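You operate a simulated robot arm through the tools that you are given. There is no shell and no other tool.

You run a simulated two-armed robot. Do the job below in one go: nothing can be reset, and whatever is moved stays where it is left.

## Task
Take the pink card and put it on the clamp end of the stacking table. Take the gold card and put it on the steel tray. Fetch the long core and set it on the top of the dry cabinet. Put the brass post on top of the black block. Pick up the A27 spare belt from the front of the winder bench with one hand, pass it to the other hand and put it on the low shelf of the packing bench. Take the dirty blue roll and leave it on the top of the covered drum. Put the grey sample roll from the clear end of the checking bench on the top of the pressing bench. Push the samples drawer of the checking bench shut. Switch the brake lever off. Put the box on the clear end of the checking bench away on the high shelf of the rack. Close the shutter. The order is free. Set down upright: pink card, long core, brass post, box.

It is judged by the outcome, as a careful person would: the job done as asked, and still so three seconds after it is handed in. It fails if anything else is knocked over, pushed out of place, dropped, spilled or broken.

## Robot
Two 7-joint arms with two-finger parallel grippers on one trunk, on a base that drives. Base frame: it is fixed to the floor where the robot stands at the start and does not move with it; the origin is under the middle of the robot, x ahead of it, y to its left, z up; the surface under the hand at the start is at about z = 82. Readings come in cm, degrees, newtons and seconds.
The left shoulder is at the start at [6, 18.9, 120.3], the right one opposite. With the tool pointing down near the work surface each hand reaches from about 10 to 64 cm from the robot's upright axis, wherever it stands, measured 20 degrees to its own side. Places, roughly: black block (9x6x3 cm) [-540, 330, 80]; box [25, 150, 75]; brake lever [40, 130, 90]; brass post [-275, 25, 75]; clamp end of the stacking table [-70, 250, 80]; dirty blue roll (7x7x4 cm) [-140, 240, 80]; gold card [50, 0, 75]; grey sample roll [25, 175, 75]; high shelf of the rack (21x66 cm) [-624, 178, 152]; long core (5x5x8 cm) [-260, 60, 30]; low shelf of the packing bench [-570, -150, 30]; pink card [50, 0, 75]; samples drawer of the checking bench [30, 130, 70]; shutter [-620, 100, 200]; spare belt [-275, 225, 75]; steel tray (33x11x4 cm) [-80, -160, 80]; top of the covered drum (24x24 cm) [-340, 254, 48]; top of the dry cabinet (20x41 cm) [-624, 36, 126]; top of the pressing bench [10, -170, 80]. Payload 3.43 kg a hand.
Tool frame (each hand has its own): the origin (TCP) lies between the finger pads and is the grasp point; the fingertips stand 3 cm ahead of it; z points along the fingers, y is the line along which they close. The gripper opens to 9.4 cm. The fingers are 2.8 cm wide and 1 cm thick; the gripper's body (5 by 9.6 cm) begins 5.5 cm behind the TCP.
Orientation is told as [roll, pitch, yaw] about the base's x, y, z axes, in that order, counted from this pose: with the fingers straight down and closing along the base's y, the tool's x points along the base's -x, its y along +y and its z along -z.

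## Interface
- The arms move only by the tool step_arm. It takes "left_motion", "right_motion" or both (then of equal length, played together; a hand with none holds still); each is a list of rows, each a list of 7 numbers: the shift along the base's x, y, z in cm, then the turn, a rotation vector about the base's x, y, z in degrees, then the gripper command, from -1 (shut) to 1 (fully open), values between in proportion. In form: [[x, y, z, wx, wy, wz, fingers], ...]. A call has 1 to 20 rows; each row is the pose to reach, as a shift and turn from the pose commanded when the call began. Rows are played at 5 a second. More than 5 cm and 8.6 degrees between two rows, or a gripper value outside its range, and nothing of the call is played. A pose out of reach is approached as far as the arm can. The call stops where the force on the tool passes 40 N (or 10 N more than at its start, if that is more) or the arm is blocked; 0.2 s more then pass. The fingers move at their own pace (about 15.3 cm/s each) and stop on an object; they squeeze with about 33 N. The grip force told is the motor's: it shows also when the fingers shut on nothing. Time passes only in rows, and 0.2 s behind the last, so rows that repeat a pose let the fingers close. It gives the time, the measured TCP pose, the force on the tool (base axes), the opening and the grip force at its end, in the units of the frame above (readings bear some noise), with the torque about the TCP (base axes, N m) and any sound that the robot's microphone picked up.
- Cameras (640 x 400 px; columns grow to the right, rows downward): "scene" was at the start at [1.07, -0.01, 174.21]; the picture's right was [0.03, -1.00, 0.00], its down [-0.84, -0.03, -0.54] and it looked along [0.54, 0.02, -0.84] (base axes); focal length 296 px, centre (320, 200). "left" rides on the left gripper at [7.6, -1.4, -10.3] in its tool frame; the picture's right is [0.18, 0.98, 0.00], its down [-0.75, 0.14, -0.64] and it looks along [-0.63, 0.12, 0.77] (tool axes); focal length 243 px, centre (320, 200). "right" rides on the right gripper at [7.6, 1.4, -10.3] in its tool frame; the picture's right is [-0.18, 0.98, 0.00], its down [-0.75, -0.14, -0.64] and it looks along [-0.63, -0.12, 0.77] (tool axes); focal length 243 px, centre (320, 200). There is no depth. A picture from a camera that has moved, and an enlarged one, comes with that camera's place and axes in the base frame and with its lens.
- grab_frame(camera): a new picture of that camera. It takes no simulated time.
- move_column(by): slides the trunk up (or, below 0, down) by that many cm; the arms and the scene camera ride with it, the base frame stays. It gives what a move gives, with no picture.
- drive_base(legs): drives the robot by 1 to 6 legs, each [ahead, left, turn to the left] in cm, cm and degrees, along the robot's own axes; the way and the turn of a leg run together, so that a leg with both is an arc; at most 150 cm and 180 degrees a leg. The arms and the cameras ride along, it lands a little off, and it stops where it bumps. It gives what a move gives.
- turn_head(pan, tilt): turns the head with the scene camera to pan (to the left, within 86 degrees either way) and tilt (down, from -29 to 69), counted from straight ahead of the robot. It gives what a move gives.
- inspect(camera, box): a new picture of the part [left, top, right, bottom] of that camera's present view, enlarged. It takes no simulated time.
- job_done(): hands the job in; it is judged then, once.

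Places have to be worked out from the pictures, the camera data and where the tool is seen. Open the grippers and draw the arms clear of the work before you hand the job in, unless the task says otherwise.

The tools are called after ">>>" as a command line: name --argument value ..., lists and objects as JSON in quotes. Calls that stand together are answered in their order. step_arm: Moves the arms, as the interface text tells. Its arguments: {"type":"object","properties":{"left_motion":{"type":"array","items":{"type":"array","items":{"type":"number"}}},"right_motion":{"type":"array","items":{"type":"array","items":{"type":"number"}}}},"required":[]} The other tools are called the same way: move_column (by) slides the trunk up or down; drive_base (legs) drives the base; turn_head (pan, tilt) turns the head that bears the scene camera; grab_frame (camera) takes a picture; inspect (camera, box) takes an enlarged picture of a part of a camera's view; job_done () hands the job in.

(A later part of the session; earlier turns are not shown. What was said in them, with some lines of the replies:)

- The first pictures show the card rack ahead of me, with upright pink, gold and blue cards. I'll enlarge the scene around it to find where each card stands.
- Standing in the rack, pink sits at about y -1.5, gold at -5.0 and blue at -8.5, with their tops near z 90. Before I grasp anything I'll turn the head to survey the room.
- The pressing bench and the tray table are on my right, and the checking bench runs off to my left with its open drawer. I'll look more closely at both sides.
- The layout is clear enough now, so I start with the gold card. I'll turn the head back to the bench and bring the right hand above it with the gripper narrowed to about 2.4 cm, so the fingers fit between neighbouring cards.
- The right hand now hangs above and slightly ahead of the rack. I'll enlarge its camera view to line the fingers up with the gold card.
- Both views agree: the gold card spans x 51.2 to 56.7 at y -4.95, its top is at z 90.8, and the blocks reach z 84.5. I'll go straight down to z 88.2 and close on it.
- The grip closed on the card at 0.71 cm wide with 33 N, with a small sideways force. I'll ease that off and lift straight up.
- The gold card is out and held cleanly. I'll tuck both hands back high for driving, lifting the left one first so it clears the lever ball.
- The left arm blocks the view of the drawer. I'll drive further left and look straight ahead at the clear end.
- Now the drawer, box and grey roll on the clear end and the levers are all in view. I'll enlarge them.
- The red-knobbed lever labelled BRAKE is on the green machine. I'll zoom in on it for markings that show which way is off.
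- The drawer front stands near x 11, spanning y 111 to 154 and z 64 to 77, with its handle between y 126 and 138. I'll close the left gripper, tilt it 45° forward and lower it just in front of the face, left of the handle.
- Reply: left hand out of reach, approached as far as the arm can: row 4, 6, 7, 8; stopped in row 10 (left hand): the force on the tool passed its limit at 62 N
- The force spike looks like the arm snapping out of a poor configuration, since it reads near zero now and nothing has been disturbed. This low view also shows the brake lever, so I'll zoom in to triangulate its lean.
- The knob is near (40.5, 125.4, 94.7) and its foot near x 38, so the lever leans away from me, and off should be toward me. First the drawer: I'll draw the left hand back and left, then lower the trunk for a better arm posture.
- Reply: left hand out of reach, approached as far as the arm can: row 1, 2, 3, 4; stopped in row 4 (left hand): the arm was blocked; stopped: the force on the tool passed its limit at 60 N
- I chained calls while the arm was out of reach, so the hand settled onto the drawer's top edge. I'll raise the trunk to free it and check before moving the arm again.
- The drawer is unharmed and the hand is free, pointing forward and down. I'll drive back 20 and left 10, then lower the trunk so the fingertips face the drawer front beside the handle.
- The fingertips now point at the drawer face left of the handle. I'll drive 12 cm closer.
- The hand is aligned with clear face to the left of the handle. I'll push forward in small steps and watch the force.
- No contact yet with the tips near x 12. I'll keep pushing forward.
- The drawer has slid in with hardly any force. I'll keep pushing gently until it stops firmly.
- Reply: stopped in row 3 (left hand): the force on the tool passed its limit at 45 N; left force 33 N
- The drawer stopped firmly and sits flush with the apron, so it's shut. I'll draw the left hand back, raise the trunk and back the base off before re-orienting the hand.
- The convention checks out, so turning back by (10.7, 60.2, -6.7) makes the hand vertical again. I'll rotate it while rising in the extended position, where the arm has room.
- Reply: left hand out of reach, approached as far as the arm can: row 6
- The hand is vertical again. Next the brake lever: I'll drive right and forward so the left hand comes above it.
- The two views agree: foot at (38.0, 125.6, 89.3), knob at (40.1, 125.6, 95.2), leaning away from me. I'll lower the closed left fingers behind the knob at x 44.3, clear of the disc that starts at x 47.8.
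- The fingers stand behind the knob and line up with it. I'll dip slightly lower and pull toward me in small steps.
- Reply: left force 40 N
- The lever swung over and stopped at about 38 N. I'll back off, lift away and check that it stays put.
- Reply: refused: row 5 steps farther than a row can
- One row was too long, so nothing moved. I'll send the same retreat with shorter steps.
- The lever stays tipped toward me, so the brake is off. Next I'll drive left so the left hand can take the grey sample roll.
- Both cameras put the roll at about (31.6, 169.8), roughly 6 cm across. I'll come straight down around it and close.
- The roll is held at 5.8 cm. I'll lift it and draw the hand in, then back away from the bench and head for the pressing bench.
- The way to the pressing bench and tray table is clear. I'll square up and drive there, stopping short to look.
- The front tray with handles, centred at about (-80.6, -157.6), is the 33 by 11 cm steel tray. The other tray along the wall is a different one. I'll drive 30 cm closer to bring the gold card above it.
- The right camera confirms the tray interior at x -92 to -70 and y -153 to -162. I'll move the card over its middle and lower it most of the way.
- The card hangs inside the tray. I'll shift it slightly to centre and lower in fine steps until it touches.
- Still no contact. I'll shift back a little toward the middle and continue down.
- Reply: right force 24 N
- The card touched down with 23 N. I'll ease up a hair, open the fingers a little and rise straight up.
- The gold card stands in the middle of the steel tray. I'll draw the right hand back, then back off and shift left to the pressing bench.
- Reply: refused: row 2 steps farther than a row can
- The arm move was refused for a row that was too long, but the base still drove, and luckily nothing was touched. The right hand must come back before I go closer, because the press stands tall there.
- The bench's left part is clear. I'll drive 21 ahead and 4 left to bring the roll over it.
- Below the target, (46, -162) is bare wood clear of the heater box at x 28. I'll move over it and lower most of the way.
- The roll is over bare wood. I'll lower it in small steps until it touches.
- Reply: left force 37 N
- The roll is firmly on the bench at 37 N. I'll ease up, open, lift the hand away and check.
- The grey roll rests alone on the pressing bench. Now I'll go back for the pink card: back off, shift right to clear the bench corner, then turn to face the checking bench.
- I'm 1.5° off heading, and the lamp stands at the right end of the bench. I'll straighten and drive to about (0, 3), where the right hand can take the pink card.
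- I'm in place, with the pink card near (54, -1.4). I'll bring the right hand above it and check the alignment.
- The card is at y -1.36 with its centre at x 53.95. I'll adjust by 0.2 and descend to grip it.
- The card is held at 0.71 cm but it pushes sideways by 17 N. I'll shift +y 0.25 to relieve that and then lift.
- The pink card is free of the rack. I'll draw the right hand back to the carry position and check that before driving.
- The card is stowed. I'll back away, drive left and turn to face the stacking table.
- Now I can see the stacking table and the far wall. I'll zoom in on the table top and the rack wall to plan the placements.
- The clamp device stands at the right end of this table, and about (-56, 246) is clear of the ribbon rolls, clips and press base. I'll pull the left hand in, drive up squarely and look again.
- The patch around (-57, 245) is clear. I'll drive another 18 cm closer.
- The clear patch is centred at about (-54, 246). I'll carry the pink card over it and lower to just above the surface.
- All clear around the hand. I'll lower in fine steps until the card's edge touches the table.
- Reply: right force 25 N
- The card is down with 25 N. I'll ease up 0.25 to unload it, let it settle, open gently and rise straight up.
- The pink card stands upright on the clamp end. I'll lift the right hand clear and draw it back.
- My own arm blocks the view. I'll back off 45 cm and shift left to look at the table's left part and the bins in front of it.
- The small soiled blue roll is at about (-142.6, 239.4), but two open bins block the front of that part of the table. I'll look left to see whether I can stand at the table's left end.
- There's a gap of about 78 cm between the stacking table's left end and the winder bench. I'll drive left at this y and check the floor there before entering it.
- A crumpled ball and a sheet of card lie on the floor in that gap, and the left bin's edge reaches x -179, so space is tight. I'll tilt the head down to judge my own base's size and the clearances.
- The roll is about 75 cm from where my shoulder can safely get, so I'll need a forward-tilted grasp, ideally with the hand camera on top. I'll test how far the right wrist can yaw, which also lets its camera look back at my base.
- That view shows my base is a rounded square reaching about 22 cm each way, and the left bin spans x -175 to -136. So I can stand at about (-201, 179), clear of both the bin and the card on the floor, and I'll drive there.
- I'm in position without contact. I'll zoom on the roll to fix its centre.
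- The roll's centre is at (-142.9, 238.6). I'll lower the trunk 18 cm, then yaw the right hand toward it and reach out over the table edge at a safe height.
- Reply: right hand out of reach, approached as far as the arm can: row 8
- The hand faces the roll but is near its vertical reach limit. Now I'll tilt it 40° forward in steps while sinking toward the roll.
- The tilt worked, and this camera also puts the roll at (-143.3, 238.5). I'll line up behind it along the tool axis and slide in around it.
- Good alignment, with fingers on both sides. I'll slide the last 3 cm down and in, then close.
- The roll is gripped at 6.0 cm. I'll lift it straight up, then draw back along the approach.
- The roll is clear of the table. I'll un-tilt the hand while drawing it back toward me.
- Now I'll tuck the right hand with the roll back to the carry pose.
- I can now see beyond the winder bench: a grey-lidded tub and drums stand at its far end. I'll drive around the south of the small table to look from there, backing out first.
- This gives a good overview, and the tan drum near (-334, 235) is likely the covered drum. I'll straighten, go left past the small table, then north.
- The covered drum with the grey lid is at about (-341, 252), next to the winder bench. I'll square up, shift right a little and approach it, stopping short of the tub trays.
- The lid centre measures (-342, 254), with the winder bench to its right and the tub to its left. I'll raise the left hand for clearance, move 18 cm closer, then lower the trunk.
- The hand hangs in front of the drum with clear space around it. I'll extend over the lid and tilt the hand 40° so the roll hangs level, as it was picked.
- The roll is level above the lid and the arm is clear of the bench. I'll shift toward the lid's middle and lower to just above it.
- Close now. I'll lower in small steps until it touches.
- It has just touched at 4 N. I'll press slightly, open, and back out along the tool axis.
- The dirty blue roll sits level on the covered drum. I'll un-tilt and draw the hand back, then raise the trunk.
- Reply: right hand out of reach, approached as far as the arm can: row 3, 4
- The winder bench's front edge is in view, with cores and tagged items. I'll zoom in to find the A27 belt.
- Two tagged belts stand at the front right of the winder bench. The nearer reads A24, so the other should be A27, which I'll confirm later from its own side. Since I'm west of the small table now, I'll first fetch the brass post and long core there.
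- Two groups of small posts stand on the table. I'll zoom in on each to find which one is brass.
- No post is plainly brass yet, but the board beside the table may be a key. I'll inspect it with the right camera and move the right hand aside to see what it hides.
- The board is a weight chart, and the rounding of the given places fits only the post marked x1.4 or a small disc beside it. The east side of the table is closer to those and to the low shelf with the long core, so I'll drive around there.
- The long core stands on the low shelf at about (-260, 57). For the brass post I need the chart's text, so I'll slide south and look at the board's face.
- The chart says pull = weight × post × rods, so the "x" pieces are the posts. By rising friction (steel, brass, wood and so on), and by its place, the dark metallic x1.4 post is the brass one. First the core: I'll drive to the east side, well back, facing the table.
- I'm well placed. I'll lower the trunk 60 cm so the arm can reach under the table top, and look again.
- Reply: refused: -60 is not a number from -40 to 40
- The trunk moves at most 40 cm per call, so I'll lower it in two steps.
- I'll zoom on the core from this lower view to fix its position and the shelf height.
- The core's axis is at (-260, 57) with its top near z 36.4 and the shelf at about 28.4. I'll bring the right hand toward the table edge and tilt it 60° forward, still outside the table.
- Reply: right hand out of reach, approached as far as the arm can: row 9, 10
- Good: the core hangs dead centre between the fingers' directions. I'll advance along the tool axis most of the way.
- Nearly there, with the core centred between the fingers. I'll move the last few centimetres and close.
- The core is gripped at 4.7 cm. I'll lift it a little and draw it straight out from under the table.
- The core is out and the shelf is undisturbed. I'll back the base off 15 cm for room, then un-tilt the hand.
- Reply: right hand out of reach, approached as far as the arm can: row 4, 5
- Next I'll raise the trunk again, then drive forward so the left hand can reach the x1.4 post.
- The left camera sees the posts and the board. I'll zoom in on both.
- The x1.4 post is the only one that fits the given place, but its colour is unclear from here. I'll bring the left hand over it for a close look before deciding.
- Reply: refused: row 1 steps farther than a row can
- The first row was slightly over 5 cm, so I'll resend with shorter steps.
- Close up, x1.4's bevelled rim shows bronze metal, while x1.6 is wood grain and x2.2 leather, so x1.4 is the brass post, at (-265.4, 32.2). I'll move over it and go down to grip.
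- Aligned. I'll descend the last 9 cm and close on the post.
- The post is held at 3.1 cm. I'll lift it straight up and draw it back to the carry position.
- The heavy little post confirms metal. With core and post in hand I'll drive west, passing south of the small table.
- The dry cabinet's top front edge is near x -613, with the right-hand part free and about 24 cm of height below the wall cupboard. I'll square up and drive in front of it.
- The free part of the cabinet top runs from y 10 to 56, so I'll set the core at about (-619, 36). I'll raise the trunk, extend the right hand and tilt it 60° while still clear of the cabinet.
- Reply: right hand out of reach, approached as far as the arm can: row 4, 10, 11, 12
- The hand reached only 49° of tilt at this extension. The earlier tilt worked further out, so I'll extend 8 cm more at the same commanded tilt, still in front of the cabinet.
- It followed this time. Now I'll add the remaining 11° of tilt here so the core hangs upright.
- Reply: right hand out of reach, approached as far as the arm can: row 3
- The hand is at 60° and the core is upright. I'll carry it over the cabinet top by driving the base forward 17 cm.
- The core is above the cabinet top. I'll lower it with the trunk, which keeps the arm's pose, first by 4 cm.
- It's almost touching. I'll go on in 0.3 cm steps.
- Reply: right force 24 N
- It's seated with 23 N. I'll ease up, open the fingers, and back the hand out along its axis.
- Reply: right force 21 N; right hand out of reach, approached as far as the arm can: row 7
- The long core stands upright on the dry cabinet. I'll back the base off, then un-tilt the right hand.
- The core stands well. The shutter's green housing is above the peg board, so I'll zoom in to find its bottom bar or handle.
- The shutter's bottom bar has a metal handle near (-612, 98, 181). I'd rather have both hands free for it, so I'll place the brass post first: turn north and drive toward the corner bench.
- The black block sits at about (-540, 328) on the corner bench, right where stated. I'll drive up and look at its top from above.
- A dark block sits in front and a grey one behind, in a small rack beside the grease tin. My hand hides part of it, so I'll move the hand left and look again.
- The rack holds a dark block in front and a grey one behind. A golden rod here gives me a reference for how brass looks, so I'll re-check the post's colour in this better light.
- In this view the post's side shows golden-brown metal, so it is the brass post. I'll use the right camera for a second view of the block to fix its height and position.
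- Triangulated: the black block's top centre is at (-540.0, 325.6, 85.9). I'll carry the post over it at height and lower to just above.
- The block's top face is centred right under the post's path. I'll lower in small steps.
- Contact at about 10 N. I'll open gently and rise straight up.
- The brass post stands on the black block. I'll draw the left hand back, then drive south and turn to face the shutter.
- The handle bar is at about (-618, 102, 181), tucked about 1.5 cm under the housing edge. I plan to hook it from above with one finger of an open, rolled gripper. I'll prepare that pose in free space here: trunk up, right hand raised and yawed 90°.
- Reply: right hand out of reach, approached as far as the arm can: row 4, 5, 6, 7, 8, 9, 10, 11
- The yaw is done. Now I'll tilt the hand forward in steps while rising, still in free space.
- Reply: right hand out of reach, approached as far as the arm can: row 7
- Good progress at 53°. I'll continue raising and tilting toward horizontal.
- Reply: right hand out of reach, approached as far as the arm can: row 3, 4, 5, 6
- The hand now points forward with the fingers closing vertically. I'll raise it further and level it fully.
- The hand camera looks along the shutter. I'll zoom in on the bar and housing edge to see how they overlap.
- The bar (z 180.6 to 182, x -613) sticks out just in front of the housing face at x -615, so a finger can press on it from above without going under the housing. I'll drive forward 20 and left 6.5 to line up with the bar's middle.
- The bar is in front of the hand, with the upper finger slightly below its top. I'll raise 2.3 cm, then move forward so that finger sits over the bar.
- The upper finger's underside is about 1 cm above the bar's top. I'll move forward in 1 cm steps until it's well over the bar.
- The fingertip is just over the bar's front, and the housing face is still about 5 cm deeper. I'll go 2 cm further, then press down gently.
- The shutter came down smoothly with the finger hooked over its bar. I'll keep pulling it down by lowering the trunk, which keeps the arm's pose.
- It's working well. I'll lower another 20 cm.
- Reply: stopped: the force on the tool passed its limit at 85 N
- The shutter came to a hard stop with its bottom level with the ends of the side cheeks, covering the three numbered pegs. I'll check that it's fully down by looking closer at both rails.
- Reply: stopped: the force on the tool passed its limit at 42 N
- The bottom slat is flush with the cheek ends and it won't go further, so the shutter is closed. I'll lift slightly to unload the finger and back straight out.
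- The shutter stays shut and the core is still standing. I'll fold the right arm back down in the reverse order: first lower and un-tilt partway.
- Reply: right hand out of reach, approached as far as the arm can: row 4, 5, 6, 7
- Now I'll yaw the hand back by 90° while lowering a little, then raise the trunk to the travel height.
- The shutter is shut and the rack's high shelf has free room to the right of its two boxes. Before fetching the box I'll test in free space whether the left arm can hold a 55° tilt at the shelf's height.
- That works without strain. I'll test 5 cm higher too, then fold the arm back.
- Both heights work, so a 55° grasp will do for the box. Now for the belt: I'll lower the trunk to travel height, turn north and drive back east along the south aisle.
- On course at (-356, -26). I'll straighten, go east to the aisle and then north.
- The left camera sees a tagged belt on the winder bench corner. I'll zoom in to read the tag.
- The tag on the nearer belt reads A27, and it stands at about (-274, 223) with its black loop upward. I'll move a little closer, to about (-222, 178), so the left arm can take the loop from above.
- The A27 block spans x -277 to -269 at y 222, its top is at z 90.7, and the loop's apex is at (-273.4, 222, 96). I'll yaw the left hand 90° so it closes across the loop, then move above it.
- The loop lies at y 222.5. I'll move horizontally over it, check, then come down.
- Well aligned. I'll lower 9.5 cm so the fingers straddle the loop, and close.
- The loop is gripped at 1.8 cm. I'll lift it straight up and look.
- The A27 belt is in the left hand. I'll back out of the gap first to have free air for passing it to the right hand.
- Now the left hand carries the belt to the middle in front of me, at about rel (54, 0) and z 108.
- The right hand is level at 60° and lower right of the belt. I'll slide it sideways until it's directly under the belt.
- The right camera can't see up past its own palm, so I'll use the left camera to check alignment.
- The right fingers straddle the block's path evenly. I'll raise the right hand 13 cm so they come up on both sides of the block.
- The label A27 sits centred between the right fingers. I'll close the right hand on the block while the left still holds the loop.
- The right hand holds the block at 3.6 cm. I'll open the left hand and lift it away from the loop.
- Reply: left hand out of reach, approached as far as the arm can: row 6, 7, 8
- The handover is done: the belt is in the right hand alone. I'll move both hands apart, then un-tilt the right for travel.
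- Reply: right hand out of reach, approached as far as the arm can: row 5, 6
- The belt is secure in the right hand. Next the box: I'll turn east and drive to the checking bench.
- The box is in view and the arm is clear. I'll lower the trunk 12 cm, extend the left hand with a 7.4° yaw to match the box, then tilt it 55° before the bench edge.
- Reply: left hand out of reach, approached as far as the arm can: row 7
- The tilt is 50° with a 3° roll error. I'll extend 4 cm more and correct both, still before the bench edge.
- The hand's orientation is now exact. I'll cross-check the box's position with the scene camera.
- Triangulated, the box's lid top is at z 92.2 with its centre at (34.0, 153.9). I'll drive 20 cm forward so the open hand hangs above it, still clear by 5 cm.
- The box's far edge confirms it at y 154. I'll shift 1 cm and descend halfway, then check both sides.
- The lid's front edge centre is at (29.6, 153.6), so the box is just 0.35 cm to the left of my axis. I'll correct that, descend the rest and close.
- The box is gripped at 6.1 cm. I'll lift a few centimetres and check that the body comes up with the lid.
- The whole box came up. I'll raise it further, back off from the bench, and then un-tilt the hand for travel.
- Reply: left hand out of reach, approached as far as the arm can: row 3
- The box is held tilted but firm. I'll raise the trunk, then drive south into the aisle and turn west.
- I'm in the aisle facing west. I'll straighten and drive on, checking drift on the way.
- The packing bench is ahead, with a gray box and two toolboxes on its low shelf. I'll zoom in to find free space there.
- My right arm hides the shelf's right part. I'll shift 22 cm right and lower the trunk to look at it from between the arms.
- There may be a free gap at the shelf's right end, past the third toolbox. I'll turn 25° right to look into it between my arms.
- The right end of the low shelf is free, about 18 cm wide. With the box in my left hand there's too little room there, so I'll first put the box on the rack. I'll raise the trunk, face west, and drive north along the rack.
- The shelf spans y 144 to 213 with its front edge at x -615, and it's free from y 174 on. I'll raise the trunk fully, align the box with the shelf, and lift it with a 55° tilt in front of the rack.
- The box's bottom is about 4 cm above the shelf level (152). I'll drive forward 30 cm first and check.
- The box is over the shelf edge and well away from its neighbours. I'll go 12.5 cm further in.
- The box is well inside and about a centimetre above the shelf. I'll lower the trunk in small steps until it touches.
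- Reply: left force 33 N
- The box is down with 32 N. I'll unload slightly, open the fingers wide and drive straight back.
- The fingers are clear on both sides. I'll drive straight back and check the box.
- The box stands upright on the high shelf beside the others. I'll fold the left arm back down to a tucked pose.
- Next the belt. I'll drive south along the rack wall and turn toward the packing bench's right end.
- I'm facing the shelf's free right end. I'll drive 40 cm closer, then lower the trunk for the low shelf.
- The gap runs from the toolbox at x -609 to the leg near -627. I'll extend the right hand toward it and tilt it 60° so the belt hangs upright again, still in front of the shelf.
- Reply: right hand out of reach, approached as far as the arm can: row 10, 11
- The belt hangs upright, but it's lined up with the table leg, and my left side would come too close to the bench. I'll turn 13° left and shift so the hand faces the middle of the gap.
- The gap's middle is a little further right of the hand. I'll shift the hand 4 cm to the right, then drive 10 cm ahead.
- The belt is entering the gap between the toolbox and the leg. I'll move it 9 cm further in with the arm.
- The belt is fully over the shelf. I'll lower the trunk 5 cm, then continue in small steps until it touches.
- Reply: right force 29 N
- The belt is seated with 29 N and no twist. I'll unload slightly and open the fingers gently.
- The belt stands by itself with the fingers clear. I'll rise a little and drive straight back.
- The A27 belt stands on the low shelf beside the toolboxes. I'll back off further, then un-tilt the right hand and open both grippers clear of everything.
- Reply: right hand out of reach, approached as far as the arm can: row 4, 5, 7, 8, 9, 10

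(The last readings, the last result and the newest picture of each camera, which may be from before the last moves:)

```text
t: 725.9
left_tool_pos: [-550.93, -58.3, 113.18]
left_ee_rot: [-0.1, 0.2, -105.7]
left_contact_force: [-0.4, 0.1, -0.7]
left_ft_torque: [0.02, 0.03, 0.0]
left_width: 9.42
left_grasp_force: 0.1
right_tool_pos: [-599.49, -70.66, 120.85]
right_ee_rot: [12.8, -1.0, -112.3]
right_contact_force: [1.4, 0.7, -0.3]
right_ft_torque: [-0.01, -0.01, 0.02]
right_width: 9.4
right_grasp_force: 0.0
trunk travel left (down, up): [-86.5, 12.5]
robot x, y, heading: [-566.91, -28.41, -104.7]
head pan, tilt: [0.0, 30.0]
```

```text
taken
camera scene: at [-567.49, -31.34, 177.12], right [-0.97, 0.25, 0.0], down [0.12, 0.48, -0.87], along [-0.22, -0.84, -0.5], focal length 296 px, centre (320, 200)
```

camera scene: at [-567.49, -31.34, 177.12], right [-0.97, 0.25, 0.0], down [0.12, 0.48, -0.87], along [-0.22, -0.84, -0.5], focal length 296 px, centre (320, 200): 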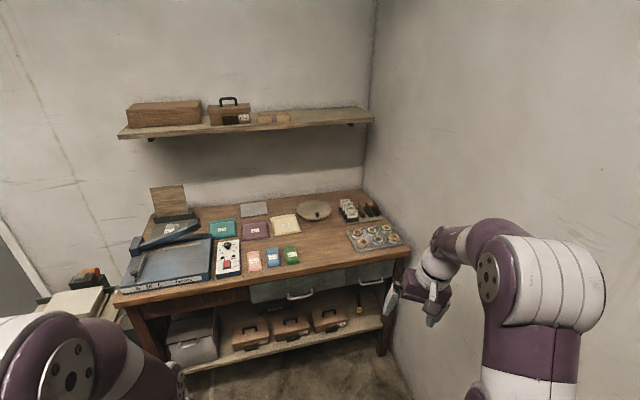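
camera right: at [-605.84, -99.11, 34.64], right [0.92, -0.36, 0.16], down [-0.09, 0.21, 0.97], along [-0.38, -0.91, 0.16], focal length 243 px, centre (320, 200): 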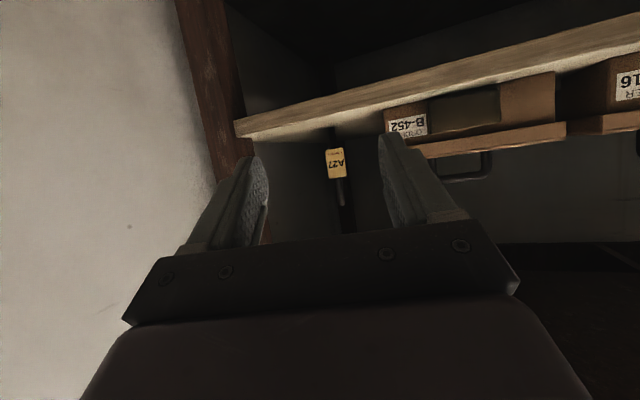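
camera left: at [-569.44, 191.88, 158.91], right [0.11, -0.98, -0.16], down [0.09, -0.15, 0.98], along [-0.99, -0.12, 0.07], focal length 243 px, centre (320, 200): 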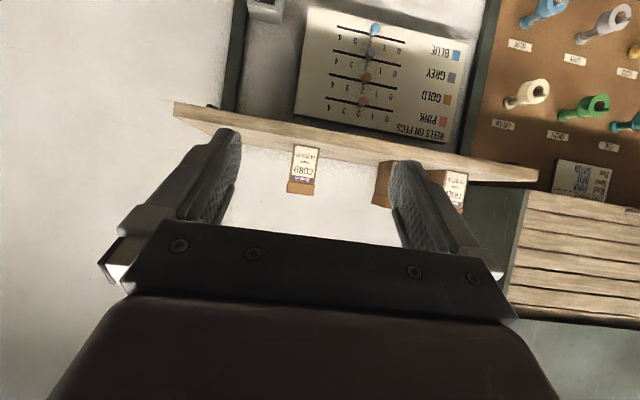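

I'll check the belt on the shelf once more and look back toward the rack wall.

>>> inspect --camera "scene" --box '[220, 260, 420, 385]'

>>> turn_head --pan -75 --tilt 15

>>> grab_frame --camera "scene"

```text
3.20 times, centred on (320, 322) of scene
camera zoom: at [-567.49, -31.34, 177.12], right [-0.97, 0.25, 0.0], down [0.12, 0.48, -0.87], along [-0.22, -0.84, -0.5], focal length 946 px, centre (320, -192)
```

zoom: 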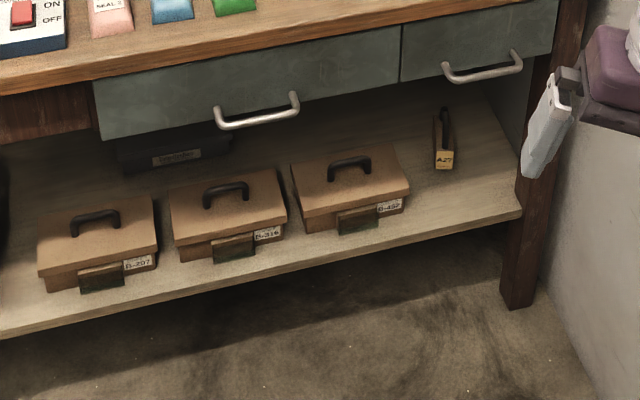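

```text
t: 727.4
left_tool_pos: [-550.86, -58.34, 113.19]
left_ee_rot: [-0.1, 0.0, -105.5]
left_contact_force: [-0.1, 0.5, 0.5]
left_ft_torque: [-0.02, 0.0, -0.01]
left_width: 9.4
left_grasp_force: 0.0
right_tool_pos: [-599.57, -70.8, 120.92]
right_ee_rot: [12.8, -1.1, -112.4]
right_contact_force: [-0.7, 0.2, -0.2]
right_ft_torque: [-0.01, -0.03, 0.01]
right_width: 9.39
right_grasp_force: 0.0
trunk travel left (down, up): [-86.5, 12.5]
robot x, y, heading: [-567.0, -28.28, -104.5]
head pan, tilt: [-75.0, 15.0]
```

```text
taken
camera scene: at [-574.58, -22.69, 179.55], right [-0.01, 1.0, 0.0], down [0.26, 0.0, -0.97], along [-0.97, -0.01, -0.26], focal length 296 px, centre (320, 200)
```

scene: 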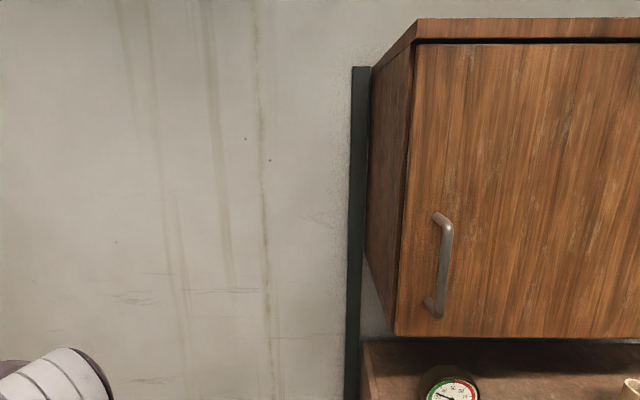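

All the jobs on the list are done. The belt stands on the low shelf, both grippers are open and empty, and the arms are clear of the work, so I hand the job in.

>>> job_done

```text
The job is handed in.
```

I finished everything on the list and handed the job in. I don't know how it was judged yet.

| Job | Where it ended up |
|---|---|
| Pink card | Standing upright on the clamp end of the stacking table |
| Gold card | Standing on edge in the steel tray |
| Long core | Upright on top of the dry cabinet |
| Brass post | Upright on the black block |
| A27 spare belt | Picked up with the left hand, passed to the right, standing on the packing bench's low shelf |
| Dirty blue roll | On the covered drum's lid |
| Grey sample roll | On top of the pressing bench, at its left end |
| Samples drawer | Pushed shut to a firm stop |
| Brake lever | Pulled over to its other stop |
| Box | Upright on the rack's high shelf |
| Shutter | Pulled down to a firm stop |

Two of these rest on my own judgement:

- **Brake lever:** it has no on/off markings. It leaned away from me at the start, so I took pulling it toward me as off.
- **Brass post:** I took the post marked x1.4. It was the only post at the stated place, and close up it looked like bronze-coloured metal.

Early on, the left hand bumped the top edge of the open drawer (60 N). Nothing looked moved afterwards. In every view I took, nothing else was knocked over or pushed out of place. I did not go back at the end to recheck the gold card, the two rolls, the brass post or the brake lever.
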